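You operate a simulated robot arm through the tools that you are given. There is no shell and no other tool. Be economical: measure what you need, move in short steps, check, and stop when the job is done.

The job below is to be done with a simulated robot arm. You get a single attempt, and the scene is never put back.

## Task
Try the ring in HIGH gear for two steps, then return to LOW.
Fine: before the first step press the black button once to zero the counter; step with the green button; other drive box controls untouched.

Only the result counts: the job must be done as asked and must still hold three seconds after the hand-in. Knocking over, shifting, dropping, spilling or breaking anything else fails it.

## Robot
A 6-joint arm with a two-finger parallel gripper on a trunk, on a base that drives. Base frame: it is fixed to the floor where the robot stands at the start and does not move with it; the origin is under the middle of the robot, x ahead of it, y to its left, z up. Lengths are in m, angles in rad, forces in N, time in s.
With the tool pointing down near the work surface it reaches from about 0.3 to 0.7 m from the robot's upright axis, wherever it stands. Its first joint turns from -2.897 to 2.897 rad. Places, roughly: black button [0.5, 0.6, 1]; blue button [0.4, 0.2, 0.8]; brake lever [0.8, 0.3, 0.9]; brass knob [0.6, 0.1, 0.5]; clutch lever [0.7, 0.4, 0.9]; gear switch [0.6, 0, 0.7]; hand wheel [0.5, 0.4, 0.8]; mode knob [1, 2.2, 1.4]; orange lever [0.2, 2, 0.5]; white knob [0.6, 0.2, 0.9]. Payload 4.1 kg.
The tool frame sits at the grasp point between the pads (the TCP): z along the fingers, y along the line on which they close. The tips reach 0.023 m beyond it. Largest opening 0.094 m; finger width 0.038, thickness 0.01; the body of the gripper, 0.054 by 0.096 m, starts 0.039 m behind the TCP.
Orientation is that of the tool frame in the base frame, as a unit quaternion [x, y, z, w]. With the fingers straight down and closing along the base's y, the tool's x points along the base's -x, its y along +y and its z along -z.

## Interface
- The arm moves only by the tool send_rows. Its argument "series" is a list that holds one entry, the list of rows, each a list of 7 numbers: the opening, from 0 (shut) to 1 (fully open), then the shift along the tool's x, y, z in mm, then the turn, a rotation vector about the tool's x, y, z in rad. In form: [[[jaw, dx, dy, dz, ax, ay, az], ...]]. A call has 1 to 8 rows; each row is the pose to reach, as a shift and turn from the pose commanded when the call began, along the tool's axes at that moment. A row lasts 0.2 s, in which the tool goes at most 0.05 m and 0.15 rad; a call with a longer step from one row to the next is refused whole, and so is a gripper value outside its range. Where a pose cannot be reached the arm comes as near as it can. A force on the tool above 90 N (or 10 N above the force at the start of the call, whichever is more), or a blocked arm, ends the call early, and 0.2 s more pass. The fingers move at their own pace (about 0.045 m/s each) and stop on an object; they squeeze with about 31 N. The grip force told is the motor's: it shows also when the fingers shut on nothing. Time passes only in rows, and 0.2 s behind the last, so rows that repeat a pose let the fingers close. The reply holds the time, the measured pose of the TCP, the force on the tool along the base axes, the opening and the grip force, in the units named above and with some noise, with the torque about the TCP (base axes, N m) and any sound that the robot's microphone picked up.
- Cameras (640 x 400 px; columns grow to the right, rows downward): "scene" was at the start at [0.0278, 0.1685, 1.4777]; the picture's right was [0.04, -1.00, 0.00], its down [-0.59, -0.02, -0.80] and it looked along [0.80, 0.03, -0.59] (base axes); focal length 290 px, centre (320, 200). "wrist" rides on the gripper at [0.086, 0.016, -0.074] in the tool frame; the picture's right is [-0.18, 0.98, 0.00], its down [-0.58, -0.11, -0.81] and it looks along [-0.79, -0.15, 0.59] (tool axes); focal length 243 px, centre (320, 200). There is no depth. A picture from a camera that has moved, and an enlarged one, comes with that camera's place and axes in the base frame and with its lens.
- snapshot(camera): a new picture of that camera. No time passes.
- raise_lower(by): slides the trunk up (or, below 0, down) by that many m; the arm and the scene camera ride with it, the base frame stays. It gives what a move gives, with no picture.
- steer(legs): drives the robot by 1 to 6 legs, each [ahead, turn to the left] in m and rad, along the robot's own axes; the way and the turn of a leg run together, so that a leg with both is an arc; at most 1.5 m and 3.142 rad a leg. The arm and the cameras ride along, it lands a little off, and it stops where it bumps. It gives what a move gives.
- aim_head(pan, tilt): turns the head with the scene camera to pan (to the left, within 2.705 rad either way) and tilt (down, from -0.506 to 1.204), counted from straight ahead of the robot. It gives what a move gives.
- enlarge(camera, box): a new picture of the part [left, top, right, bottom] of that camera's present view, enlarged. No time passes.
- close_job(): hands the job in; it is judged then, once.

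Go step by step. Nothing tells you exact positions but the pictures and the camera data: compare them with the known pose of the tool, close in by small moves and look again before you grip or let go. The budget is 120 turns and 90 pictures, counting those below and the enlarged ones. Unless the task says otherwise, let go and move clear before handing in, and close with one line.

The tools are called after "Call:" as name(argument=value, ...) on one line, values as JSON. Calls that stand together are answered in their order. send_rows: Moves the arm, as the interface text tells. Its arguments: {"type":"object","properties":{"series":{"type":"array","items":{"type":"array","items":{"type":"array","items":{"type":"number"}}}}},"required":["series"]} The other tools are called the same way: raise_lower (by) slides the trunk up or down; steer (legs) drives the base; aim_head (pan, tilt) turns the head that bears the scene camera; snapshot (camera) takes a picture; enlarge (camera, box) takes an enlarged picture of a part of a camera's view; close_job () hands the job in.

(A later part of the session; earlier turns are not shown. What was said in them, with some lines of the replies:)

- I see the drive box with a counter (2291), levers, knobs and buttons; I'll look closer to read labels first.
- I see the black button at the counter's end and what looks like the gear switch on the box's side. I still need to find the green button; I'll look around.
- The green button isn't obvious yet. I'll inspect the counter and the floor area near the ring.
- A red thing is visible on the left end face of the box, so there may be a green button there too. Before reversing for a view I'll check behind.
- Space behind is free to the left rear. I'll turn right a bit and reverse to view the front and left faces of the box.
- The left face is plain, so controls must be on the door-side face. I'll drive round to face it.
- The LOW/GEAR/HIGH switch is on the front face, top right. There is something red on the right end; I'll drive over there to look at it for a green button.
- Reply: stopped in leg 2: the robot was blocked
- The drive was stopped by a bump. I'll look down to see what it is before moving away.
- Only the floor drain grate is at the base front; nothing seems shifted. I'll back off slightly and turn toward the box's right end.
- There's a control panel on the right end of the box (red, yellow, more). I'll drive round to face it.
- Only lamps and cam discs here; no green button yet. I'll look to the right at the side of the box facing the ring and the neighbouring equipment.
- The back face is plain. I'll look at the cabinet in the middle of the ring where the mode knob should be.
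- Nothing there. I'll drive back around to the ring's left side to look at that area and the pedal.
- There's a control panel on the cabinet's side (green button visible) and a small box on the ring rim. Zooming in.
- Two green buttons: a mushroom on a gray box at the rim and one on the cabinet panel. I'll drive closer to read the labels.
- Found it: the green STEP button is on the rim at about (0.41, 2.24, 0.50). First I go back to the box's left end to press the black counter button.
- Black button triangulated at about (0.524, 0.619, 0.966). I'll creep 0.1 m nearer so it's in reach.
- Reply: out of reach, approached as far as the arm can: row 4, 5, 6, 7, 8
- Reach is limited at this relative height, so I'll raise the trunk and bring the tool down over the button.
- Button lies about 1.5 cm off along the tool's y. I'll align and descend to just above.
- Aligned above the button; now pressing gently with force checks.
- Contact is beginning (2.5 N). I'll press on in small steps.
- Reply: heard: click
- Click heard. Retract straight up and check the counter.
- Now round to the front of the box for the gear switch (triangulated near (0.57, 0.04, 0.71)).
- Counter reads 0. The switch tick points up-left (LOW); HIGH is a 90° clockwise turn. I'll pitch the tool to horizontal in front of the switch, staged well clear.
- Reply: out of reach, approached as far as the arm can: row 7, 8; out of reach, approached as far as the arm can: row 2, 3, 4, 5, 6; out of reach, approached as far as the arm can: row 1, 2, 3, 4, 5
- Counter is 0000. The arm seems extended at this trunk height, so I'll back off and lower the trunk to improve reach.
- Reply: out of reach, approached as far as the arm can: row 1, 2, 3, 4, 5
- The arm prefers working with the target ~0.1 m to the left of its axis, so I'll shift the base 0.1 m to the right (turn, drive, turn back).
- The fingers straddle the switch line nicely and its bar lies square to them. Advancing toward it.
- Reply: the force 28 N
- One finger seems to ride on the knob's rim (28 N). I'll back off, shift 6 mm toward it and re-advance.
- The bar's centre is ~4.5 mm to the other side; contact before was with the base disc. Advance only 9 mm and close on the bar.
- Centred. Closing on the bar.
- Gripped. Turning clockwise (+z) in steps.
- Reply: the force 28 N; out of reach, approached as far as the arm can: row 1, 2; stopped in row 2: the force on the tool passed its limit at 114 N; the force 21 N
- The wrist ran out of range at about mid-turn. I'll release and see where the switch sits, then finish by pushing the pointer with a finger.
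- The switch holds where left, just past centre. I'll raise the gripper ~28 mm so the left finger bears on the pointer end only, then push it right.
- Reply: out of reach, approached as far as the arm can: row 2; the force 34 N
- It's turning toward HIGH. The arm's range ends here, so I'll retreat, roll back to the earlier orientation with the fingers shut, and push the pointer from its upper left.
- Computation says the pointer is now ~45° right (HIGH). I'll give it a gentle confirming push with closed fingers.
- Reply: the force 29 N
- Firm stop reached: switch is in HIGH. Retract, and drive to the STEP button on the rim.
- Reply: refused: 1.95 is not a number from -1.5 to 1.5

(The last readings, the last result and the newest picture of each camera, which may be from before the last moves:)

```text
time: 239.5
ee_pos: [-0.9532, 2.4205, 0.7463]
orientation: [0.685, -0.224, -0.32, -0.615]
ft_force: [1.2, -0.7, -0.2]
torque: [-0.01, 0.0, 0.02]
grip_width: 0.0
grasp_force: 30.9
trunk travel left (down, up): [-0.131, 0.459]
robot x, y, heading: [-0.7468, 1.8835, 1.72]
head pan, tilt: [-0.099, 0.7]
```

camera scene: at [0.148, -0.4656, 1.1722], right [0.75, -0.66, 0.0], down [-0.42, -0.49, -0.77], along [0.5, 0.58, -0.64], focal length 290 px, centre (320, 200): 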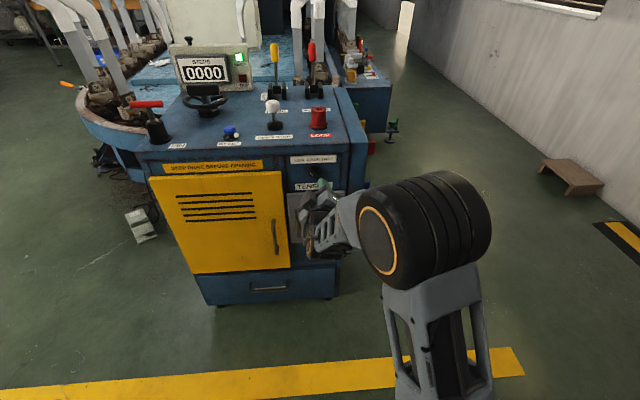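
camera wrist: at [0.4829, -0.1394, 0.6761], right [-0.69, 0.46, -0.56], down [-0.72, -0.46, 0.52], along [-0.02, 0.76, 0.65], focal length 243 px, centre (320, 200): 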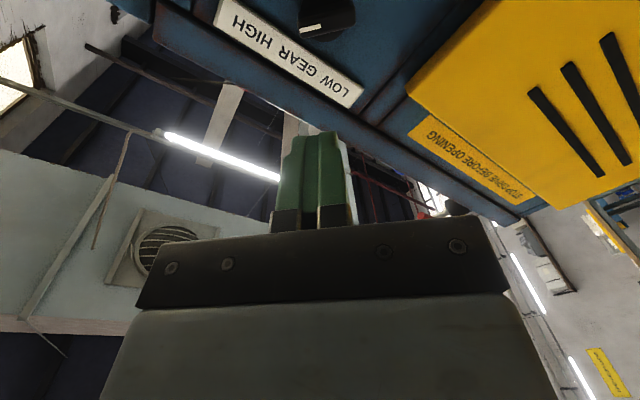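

Call:
steer(legs=[[0, -0.67], [0.78, 0], [0, -1.55]])

Call:
aim_head(pan=0.0, tilt=0.75)

Call:
snapshot(camera="scene")

```text
time: 249.3
ee_pos: [0.1896, 2.411, 0.7453]
orientation: [-0.105, 0.713, -0.408, 0.561]
ft_force: [0.0, 0.2, -0.2]
torque: [0.01, 0.03, 0.0]
grip_width: 0.0003
grasp_force: 31.3
trunk travel left (down, up): [-0.131, 0.459]
robot x, y, heading: [-0.3642, 2.5704, -0.505]
head pan, tilt: [-0.099, 0.7]
```

```text
time: 250.0
ee_pos: [0.1885, 2.4102, 0.747]
orientation: [-0.105, 0.712, -0.409, 0.561]
ft_force: [0.2, 0.9, -0.2]
torque: [-0.02, 0.03, -0.01]
grip_width: 0.0
grasp_force: 30.9
trunk travel left (down, up): [-0.131, 0.459]
robot x, y, heading: [-0.364, 2.5698, -0.5]
head pan, tilt: [0.0, 0.75]
```

```text
18 pictures are left
camera scene: at [-0.262, 2.7021, 1.1679], right [-0.48, -0.88, 0.0], down [-0.6, 0.33, -0.73], along [0.64, -0.35, -0.68], focal length 290 px, centre (320, 200)
```

scene: 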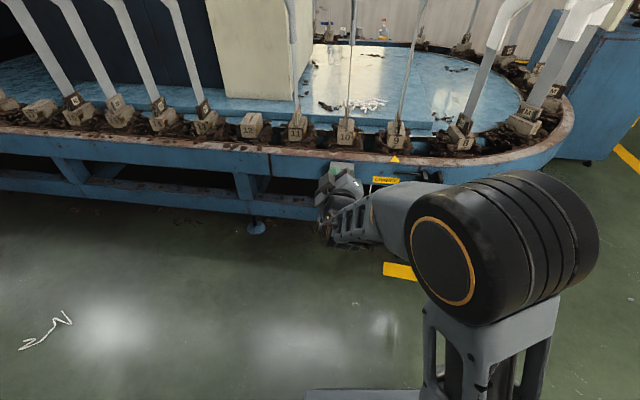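

The STEP box is just beyond the gripper and the base is nearly square to the rim. I'll turn a touch, lower the trunk and creep forward.

Call:
steer(legs=[[0, -0.11], [0.1, 0]])

Call:
raise_lower(by=-0.13)

```text
time: 251.7
ee_pos: [0.2504, 2.2912, 0.7461]
orientation: [-0.065, 0.718, -0.44, 0.536]
ft_force: [0.0, 0.1, -0.6]
torque: [-0.01, 0.0, 0.0]
grip_width: 0.0002
grasp_force: 30.8
trunk travel left (down, up): [-0.131, 0.459]
robot x, y, heading: [-0.277, 2.5092, -0.62]
head pan, tilt: [0.0, 0.75]
```

```text
time: 253.3
ee_pos: [0.2499, 2.2918, 0.6145]
orientation: [-0.066, 0.718, -0.439, 0.537]
ft_force: [-0.2, 0.1, -0.1]
torque: [-0.02, -0.02, 0.0]
grip_width: 0.0001
grasp_force: 30.6
trunk travel left (down, up): [-0.001, 0.589]
robot x, y, heading: [-0.2808, 2.5126, -0.616]
head pan, tilt: [0.0, 0.75]
```

Call:
send_rows(series=[[[0, 12, 27, 10, 0, 0, 0], [0, 24, 55, 25, 0, 0, 0], [0, 37, 82, 40, 0, 0, 0], [0, 49, 110, 60, 0, 0, 0]]])

Call:
snapshot(camera="wrist")

Call:
enlarge(camera="scene", box=[240, 130, 420, 250])

```text
time: 254.3
ee_pos: [0.3223, 2.2947, 0.5017]
orientation: [-0.065, 0.717, -0.439, 0.537]
ft_force: [-0.6, -0.2, -0.3]
torque: [0.0, 0.01, 0.0]
grip_width: 0.0
grasp_force: 31.0
trunk travel left (down, up): [-0.001, 0.589]
robot x, y, heading: [-0.2771, 2.5132, -0.612]
head pan, tilt: [0.0, 0.75]
```

```text
17 pictures are left
camera wrist: at [0.2301, 2.2979, 0.4321], right [0.45, 0.7, -0.56], down [-0.47, 0.71, 0.52], along [0.76, 0.03, 0.65], focal length 243 px, centre (320, 200)
```

wrist: 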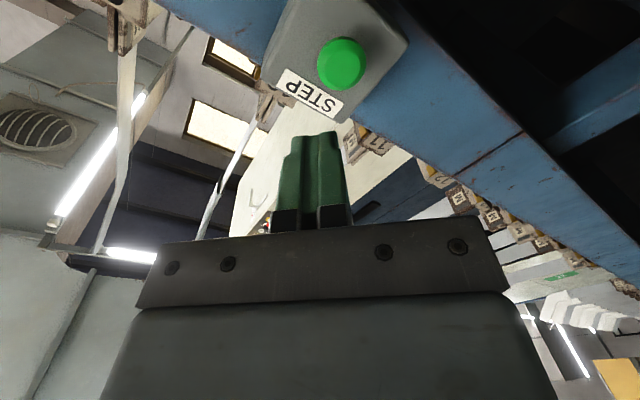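

```text
3.33 times, centred on (330, 190) of scene
camera zoom: at [-0.1658, 2.6326, 1.0379], right [-0.58, -0.82, 0.0], down [-0.56, 0.39, -0.73], along [0.6, -0.42, -0.68], focal length 965 px, centre (287, 233)
```

zoom: 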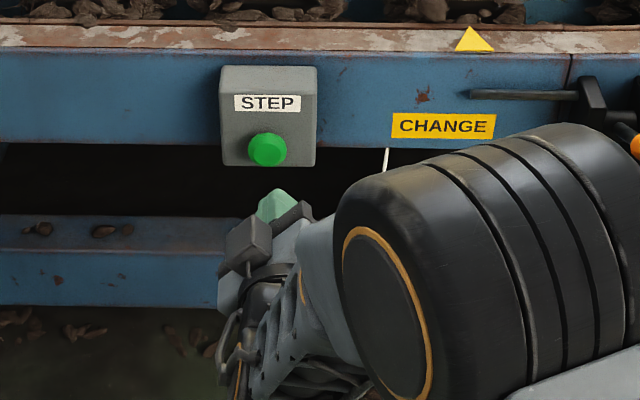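

Square on to the STEP box. A 9 mm side correction and approach.

Call:
send_rows(series=[[[0, -2, 9, 15, 0, 0, 0], [0, -2, 9, 35, 0, 0, 0], [0, -2, 9, 58, 0, 0, 0]]])

Call:
snapshot(camera="wrist")

```text
time: 255.1
ee_pos: [0.3746, 2.2721, 0.4961]
orientation: [-0.065, 0.717, -0.439, 0.537]
ft_force: [-0.7, -0.2, -0.1]
torque: [0.02, -0.01, 0.02]
grip_width: 0.0002
grasp_force: 31.1
trunk travel left (down, up): [-0.001, 0.589]
robot x, y, heading: [-0.2815, 2.5102, -0.616]
head pan, tilt: [0.0, 0.75]
```

```text
15 pictures are left
camera wrist: at [0.2824, 2.2741, 0.4258], right [0.45, 0.7, -0.56], down [-0.47, 0.71, 0.52], along [0.76, 0.03, 0.65], focal length 243 px, centre (320, 200)
```

wrist: 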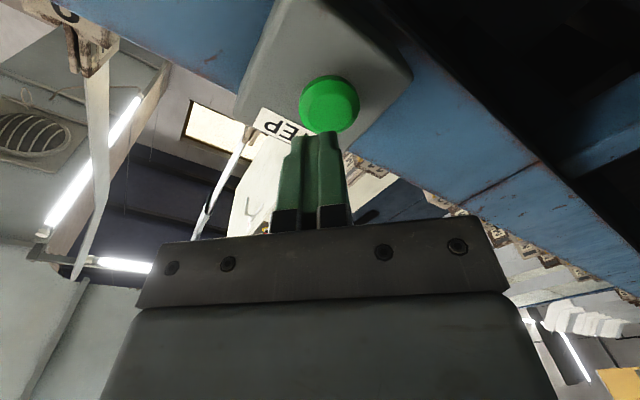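

Alignment good; the button is about 4 cm past the tips. Advancing.

Call:
send_rows(series=[[[0, 0, 4, 15, 0, 0, 0], [0, 0, 4, 24, 0, 0, 0], [0, 0, 4, 28, 0, 0, 0]]])

```text
time: 255.9
ee_pos: [0.3979, 2.2596, 0.4924]
orientation: [-0.065, 0.718, -0.439, 0.537]
ft_force: [-2.2, 0.3, 0.2]
torque: [0.01, 0.0, -0.01]
grip_width: 0.0
grasp_force: 30.8
trunk travel left (down, up): [-0.001, 0.589]
robot x, y, heading: [-0.2792, 2.509, -0.61]
head pan, tilt: [0.0, 0.75]
```

Call:
send_rows(series=[[[0, 0, 0, 3, 0, 0, 0]]])

```text
time: 256.3
ee_pos: [0.4006, 2.2578, 0.4915]
orientation: [-0.065, 0.718, -0.439, 0.537]
ft_force: [-4.4, 3.0, 1.6]
torque: [-0.02, -0.04, -0.06]
grip_width: 0.0002
grasp_force: 30.9
trunk travel left (down, up): [-0.001, 0.589]
robot x, y, heading: [-0.2786, 2.5108, -0.614]
head pan, tilt: [0.0, 0.75]
heard: click
```

Click: step one. I back off and let the ring finish its move.

Call:
send_rows(series=[[[0, 0, 0, -20, 0, 0, 0], [0, 0, 0, -20, 0, 0, 0], [0, 0, 0, -20, 0, 0, 0], [0, 0, 0, -20, 0, 0, 0], [0, 0, 0, -20, 0, 0, 0], [0, 0, 0, -20, 0, 0, 0], [0, 0, 0, -20, 0, 0, 0], [0, 0, 0, -20, 0, 0, 0]]])

Call:
snapshot(camera="scene")

```text
time: 258.1
ee_pos: [0.3843, 2.2675, 0.4923]
orientation: [-0.066, 0.718, -0.438, 0.537]
ft_force: [1.0, 0.3, -0.3]
torque: [0.0, -0.02, 0.0]
grip_width: 0.0003
grasp_force: 31.2
trunk travel left (down, up): [-0.001, 0.589]
robot x, y, heading: [-0.2775, 2.5084, -0.618]
head pan, tilt: [0.0, 0.75]
```

```text
14 pictures are left
camera scene: at [-0.1656, 2.6325, 1.0379], right [-0.58, -0.82, 0.0], down [-0.56, 0.39, -0.73], along [0.6, -0.42, -0.68], focal length 290 px, centre (320, 200)
```

scene: 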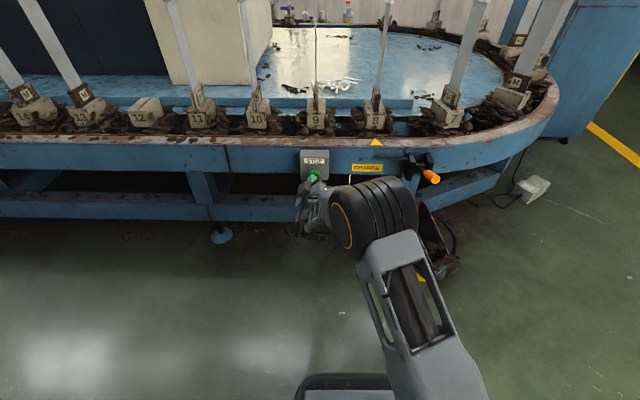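

Call:
send_rows(series=[[[0, 0, 0, 0, 0, 0, 0], [0, 0, 0, 0, 0, 0, 0], [0, 0, 0, 0, 0, 0, 0], [0, 0, 0, 0, 0, 0, 0], [0, 0, 0, 0, 0, 0, 0], [0, 0, 0, 0, 0, 0, 0], [0, 0, 0, 0, 0, 0, 0], [0, 0, 0, 0, 0, 0, 0]]])

Call:
enlarge(camera="scene", box=[200, 60, 480, 200])

```text
time: 259.9
ee_pos: [0.3845, 2.2675, 0.4932]
orientation: [-0.065, 0.718, -0.439, 0.537]
ft_force: [0.1, -0.5, -0.1]
torque: [-0.03, -0.03, 0.0]
grip_width: 0.0
grasp_force: 30.8
trunk travel left (down, up): [-0.001, 0.589]
robot x, y, heading: [-0.282, 2.5087, -0.613]
head pan, tilt: [0.0, 0.75]
```

```text
2.29 times, centred on (340, 130) of scene
camera zoom: at [-0.1656, 2.6325, 1.0379], right [-0.58, -0.82, 0.0], down [-0.56, 0.39, -0.73], along [0.6, -0.42, -0.68], focal length 662 px, centre (274, 360)
```

zoom: 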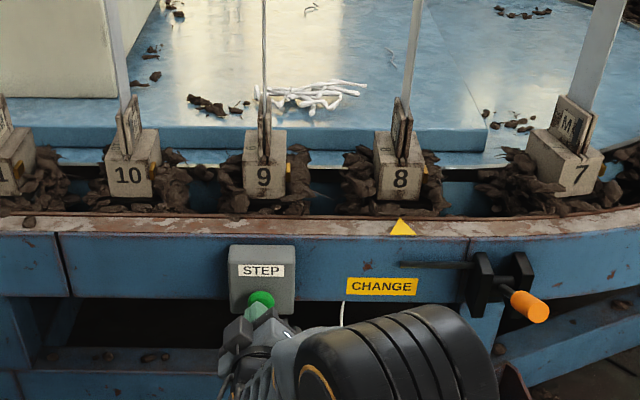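

Ring at rest, 8 at the arrow (one step). Second press.

Call:
send_rows(series=[[[0, 0, 0, 10, 0, 0, 0], [0, 0, 0, 17, 0, 0, 0], [0, 0, 0, 20, 0, 0, 0]]])

```text
time: 260.7
ee_pos: [0.4006, 2.2558, 0.4921]
orientation: [-0.065, 0.718, -0.439, 0.536]
ft_force: [-5.6, 0.9, 1.7]
torque: [-0.02, 0.0, -0.08]
grip_width: 0.0
grasp_force: 31.3
trunk travel left (down, up): [-0.001, 0.589]
robot x, y, heading: [-0.2785, 2.511, -0.614]
head pan, tilt: [0.0, 0.75]
heard: click
```

Click: step two. Retract well and verify the ring.

Call:
send_rows(series=[[[0, 0, 0, -25, 0, 0, 0], [0, 0, 0, -60, 0, 0, 0], [0, 0, 0, -90, 0, 0, 0], [0, 0, 0, -120, 0, 0, 0], [0, 0, 0, -120, 0, 0, 0], [0, 0, 0, -120, 0, 0, 0], [0, 0, 0, -120, 0, 0, 0], [0, 0, 0, -120, 0, 0, 0]]])

Call:
raise_lower(by=0.13)

Call:
enlarge(camera="scene", box=[200, 60, 480, 200])

```text
time: 262.5
ee_pos: [0.3007, 2.3252, 0.4948]
orientation: [-0.065, 0.717, -0.438, 0.538]
ft_force: [0.5, 0.3, 0.5]
torque: [-0.02, 0.01, -0.02]
grip_width: 0.0
grasp_force: 31.4
trunk travel left (down, up): [-0.001, 0.589]
robot x, y, heading: [-0.2793, 2.5107, -0.613]
head pan, tilt: [0.0, 0.75]
```

```text
time: 264.0
ee_pos: [0.301, 2.3249, 0.6245]
orientation: [-0.065, 0.717, -0.44, 0.537]
ft_force: [-0.1, 0.0, -0.6]
torque: [0.0, 0.0, 0.03]
grip_width: 0.0001
grasp_force: 31.4
trunk travel left (down, up): [-0.131, 0.459]
robot x, y, heading: [-0.2809, 2.5105, -0.617]
head pan, tilt: [0.0, 0.75]
```

```text
2.29 times, centred on (340, 130) of scene
camera zoom: at [-0.1656, 2.6325, 1.1678], right [-0.58, -0.82, 0.0], down [-0.56, 0.39, -0.73], along [0.6, -0.42, -0.68], focal length 662 px, centre (274, 360)
```

zoom: 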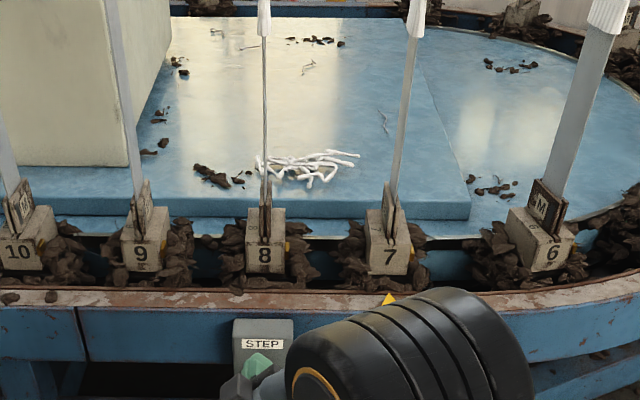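

Two steps done (7 at the arrow). Now reset the arm height and drive back to the gear switch.

Call:
send_rows(series=[[[0, -12, -31, -20, 0, 0, 0], [0, -24, -62, -40, 0, 0, 0], [0, -36, -93, -60, 0, 0, 0], [0, -47, -123, -70, 0, 0, 0]]])

Call:
steer(legs=[[-0.2, 0], [0, -0.95], [1.3, 0], [1.3, 0]])

```text
time: 265.0
ee_pos: [0.2166, 2.3141, 0.7488]
orientation: [-0.066, 0.718, -0.438, 0.536]
ft_force: [0.1, -0.2, 0.3]
torque: [-0.02, 0.0, -0.04]
grip_width: 0.0
grasp_force: 30.7
trunk travel left (down, up): [-0.131, 0.459]
robot x, y, heading: [-0.2816, 2.5097, -0.613]
head pan, tilt: [0.0, 0.75]
```

```text
time: 281.0
ee_pos: [-0.3552, -0.4231, 0.7469]
orientation: [0.273, 0.667, -0.637, 0.274]
ft_force: [0.7, 0.5, 0.0]
torque: [0.0, 0.0, -0.02]
grip_width: 0.0
grasp_force: 31.0
trunk travel left (down, up): [-0.131, 0.459]
robot x, y, heading: [-0.4787, 0.0979, -1.569]
head pan, tilt: [0.0, 0.75]
```

Call:
steer(legs=[[0, 0.8], [1.0, 0], [0, 1.72]])

Call:
snapshot(camera="scene")

```text
time: 292.3
ee_pos: [0.4121, -0.0673, 0.7467]
orientation: [-0.557, 0.457, 0.075, 0.689]
ft_force: [0.3, -0.2, 0.6]
torque: [-0.06, 0.01, -0.01]
grip_width: 0.0
grasp_force: 30.8
trunk travel left (down, up): [-0.131, 0.459]
robot x, y, heading: [0.2223, -0.5657, 0.969]
head pan, tilt: [0.0, 0.75]
```

```text
11 pictures are left
camera scene: at [0.0975, -0.4555, 1.1679], right [0.83, -0.56, 0.0], down [-0.38, -0.56, -0.73], along [0.41, 0.6, -0.68], focal length 290 px, centre (320, 200)
```

scene: 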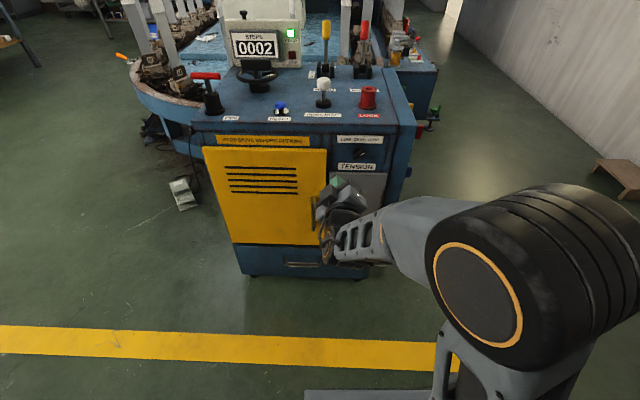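

Counter reads 0002. I'll shift the base ~6 cm right to regain lateral room for working the switch.

Call:
steer(legs=[[0, -1.571], [0.065, 0], [0, 1.571]])

```text
time: 300.9
ee_pos: [0.4636, -0.1017, 0.7475]
orientation: [-0.557, 0.456, 0.076, 0.69]
ft_force: [-0.2, -0.6, 0.4]
torque: [0.0, 0.01, -0.01]
grip_width: 0.0
grasp_force: 31.2
trunk travel left (down, up): [-0.131, 0.459]
robot x, y, heading: [0.2762, -0.6034, 0.979]
head pan, tilt: [0.0, 0.75]
```

Call:
send_rows(series=[[[0, 4.5, -4.7, 20, 0.008, -0.003, 0.129], [0, 9, -9.3, 41, 0.017, -0.006, 0.259], [0, 13.5, -14, 62, 0.025, -0.009, 0.388], [0, 18, -18.7, 83, 0.034, -0.013, 0.517], [0, 22.7, -23.3, 103, 0.043, -0.016, 0.647], [0, 27.3, -28, 124, 0.051, -0.019, 0.776]]])

Call:
snapshot(camera="wrist")

```text
time: 302.3
ee_pos: [0.5637, -0.0206, 0.7426]
orientation: [-0.324, 0.628, 0.325, 0.628]
ft_force: [-0.3, 0.7, 0.1]
torque: [-0.02, -0.02, 0.02]
grip_width: 0.0001
grasp_force: 30.9
trunk travel left (down, up): [-0.131, 0.459]
robot x, y, heading: [0.2751, -0.6057, 0.977]
head pan, tilt: [0.0, 0.75]
```

```text
10 pictures are left
camera wrist: at [0.5075, -0.0719, 0.6566], right [-0.8, 0.57, 0.19], down [-0.38, -0.72, 0.58], along [0.46, 0.4, 0.79], focal length 243 px, centre (320, 200)
```

wrist: 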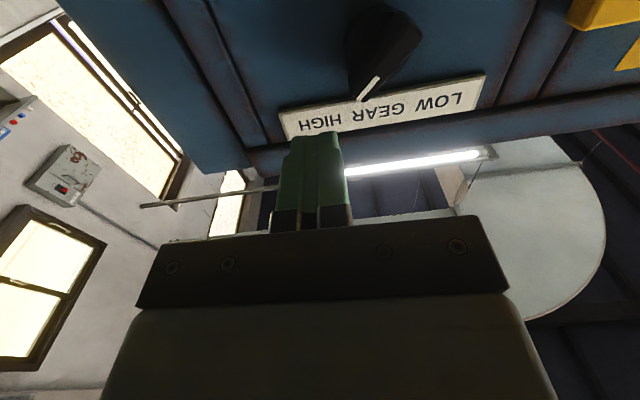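

Position is as planned: the fingers are right of and above the pointer. Insert and push left in steps.

Call:
send_rows(series=[[[0, 0, 0, 15, 0, 0, 0], [0, 0, 0, 28, 0, 0, 0], [0, 0, 6, 28, 0, 0, 0], [0, 0, 11, 28, 0, 0, 0], [0, 0, 16, 28, 0, 0, 0]]])

Call:
enlarge(camera="wrist", box=[200, 20, 480, 220])

```text
time: 303.5
ee_pos: [0.5644, 0.0141, 0.7411]
orientation: [-0.328, 0.629, 0.325, 0.626]
ft_force: [2.1, -5.8, 4.8]
torque: [0.07, -0.14, -0.15]
grip_width: 0.0
grasp_force: 30.5
trunk travel left (down, up): [-0.131, 0.459]
robot x, y, heading: [0.2761, -0.6043, 0.974]
head pan, tilt: [0.0, 0.75]
```

```text
2.00 times, centred on (340, 120) of wrist
camera zoom: at [0.5081, -0.0379, 0.6552], right [-0.81, 0.56, 0.18], down [-0.37, -0.72, 0.59], along [0.46, 0.4, 0.79], focal length 485 px, centre (280, 360)
```

zoom: 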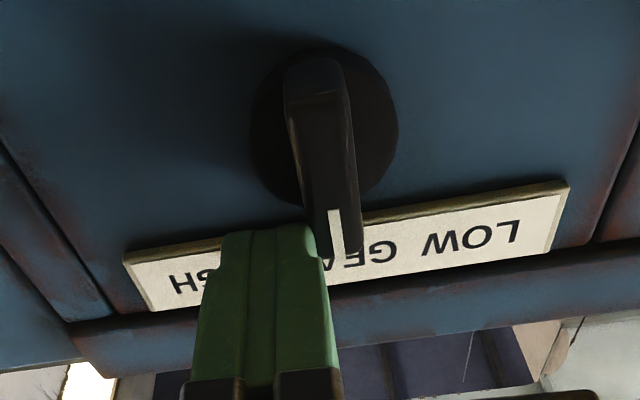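

Working: pointer is near vertical now. Continue pushing left.

Call:
send_rows(series=[[[0, 0, 4, 0, 0, 0, 0], [0, 0, 8, 0, 0, 0, 0], [0, 0, 10, 0, 0, 0, 0]]])

Call:
enlarge(camera="wrist", box=[200, 20, 480, 220])

```text
time: 304.3
ee_pos: [0.5583, 0.0185, 0.7423]
orientation: [-0.326, 0.628, 0.325, 0.627]
ft_force: [0.4, -0.7, -0.7]
torque: [-0.02, -0.02, -0.03]
grip_width: 0.0
grasp_force: 31.2
trunk travel left (down, up): [-0.131, 0.459]
robot x, y, heading: [0.2766, -0.6059, 0.977]
head pan, tilt: [0.0, 0.75]
```

```text
2.00 times, centred on (340, 120) of wrist
camera zoom: at [0.5023, -0.0337, 0.6564], right [-0.8, 0.57, 0.18], down [-0.38, -0.72, 0.58], along [0.46, 0.4, 0.79], focal length 485 px, centre (280, 360)
```

zoom: 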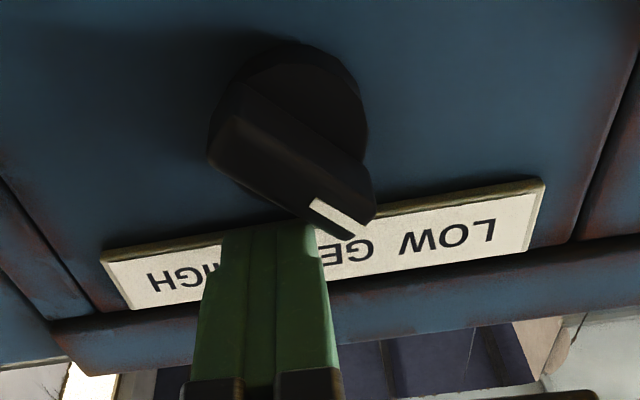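

The switch snapped over to LOW (computed 46° left). Retract and verify.

Call:
send_rows(series=[[[0, 0, -6, 0, 0, 0, 0], [0, 0, -6, -35, 0, 0, 0], [0, 0, -6, -75, 0, 0, 0], [0, 0, -6, -115, 0, 0, 0]]])

Call:
steer(legs=[[-0.12, 0]])

Call:
aim_head(pan=0.0, tilt=0.5)

Call:
snapshot(camera="scene")

```text
time: 305.3
ee_pos: [0.4958, -0.0784, 0.7413]
orientation: [-0.325, 0.628, 0.324, 0.628]
ft_force: [0.0, -0.3, 0.1]
torque: [-0.02, -0.01, -0.01]
grip_width: 0.0
grasp_force: 30.7
trunk travel left (down, up): [-0.131, 0.459]
robot x, y, heading: [0.2766, -0.6048, 0.974]
head pan, tilt: [0.0, 0.75]
```

```text
time: 306.5
ee_pos: [0.429, -0.177, 0.7436]
orientation: [-0.325, 0.628, 0.325, 0.628]
ft_force: [0.4, 0.1, 0.0]
torque: [0.0, 0.02, 0.01]
grip_width: 0.0001
grasp_force: 31.2
trunk travel left (down, up): [-0.131, 0.459]
robot x, y, heading: [0.2079, -0.7029, 0.977]
head pan, tilt: [0.0, 0.75]
```

```text
time: 307.3
ee_pos: [0.4283, -0.1798, 0.7424]
orientation: [-0.325, 0.628, 0.325, 0.628]
ft_force: [1.3, -0.1, 0.4]
torque: [-0.03, -0.01, 0.04]
grip_width: 0.0
grasp_force: 30.8
trunk travel left (down, up): [-0.131, 0.459]
robot x, y, heading: [0.2099, -0.7012, 0.981]
head pan, tilt: [0.0, 0.499]
```

```text
7 pictures are left
camera scene: at [0.0887, -0.5854, 1.1898], right [0.83, -0.56, 0.0], down [-0.27, -0.4, -0.88], along [0.49, 0.73, -0.48], focal length 290 px, centre (320, 200)
```

scene: 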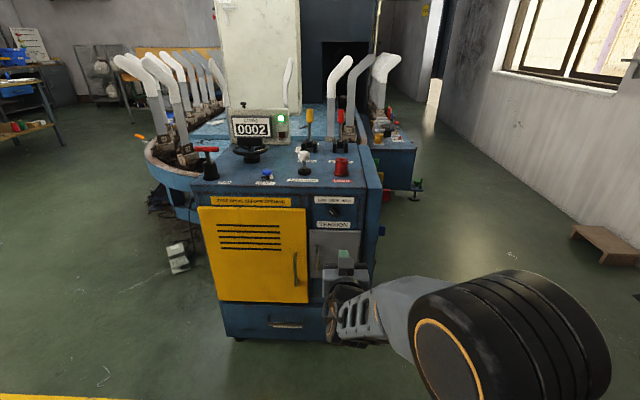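

Call:
enlarge(camera="scene", box=[300, 185, 370, 235])

Call:
enlarge(camera="scene", box=[180, 90, 380, 215])

```text
8.00 times, centred on (335, 210) of scene
camera zoom: at [0.0887, -0.5854, 1.1898], right [0.83, -0.56, 0.0], down [-0.27, -0.4, -0.88], along [0.49, 0.73, -0.48], focal length 2317 px, centre (200, 120)
```

zoom: 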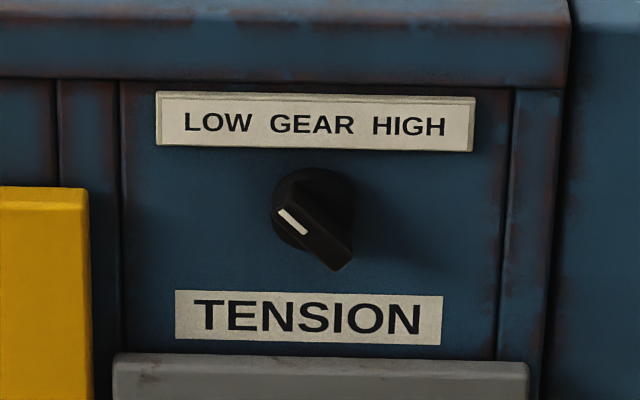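

```text
3.20 times, centred on (280, 152) of scene
camera zoom: at [0.0887, -0.5854, 1.1898], right [0.83, -0.56, 0.0], down [-0.27, -0.4, -0.88], along [0.49, 0.73, -0.48], focal length 927 px, centre (448, 352)
```

zoom: 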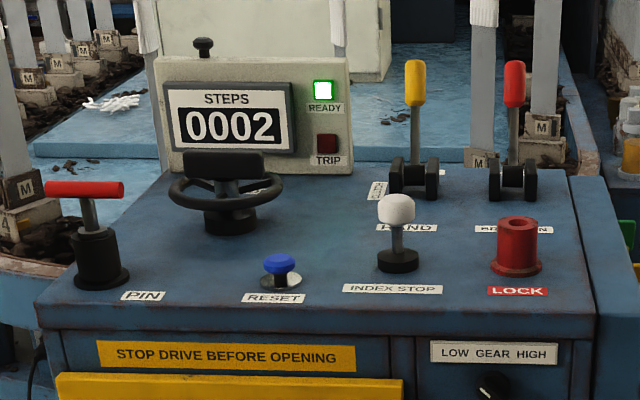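

The switch is back in LOW, the counter reads 0002, READY is lit and the other drive box controls look as they did at the start. The arm is clear, so I'm handing in.

Call:
close_job()

```text
The job is handed in.
```

The ring made two steps in HIGH gear from a zeroed counter, which now reads 0002, and the gear switch is back in LOW.
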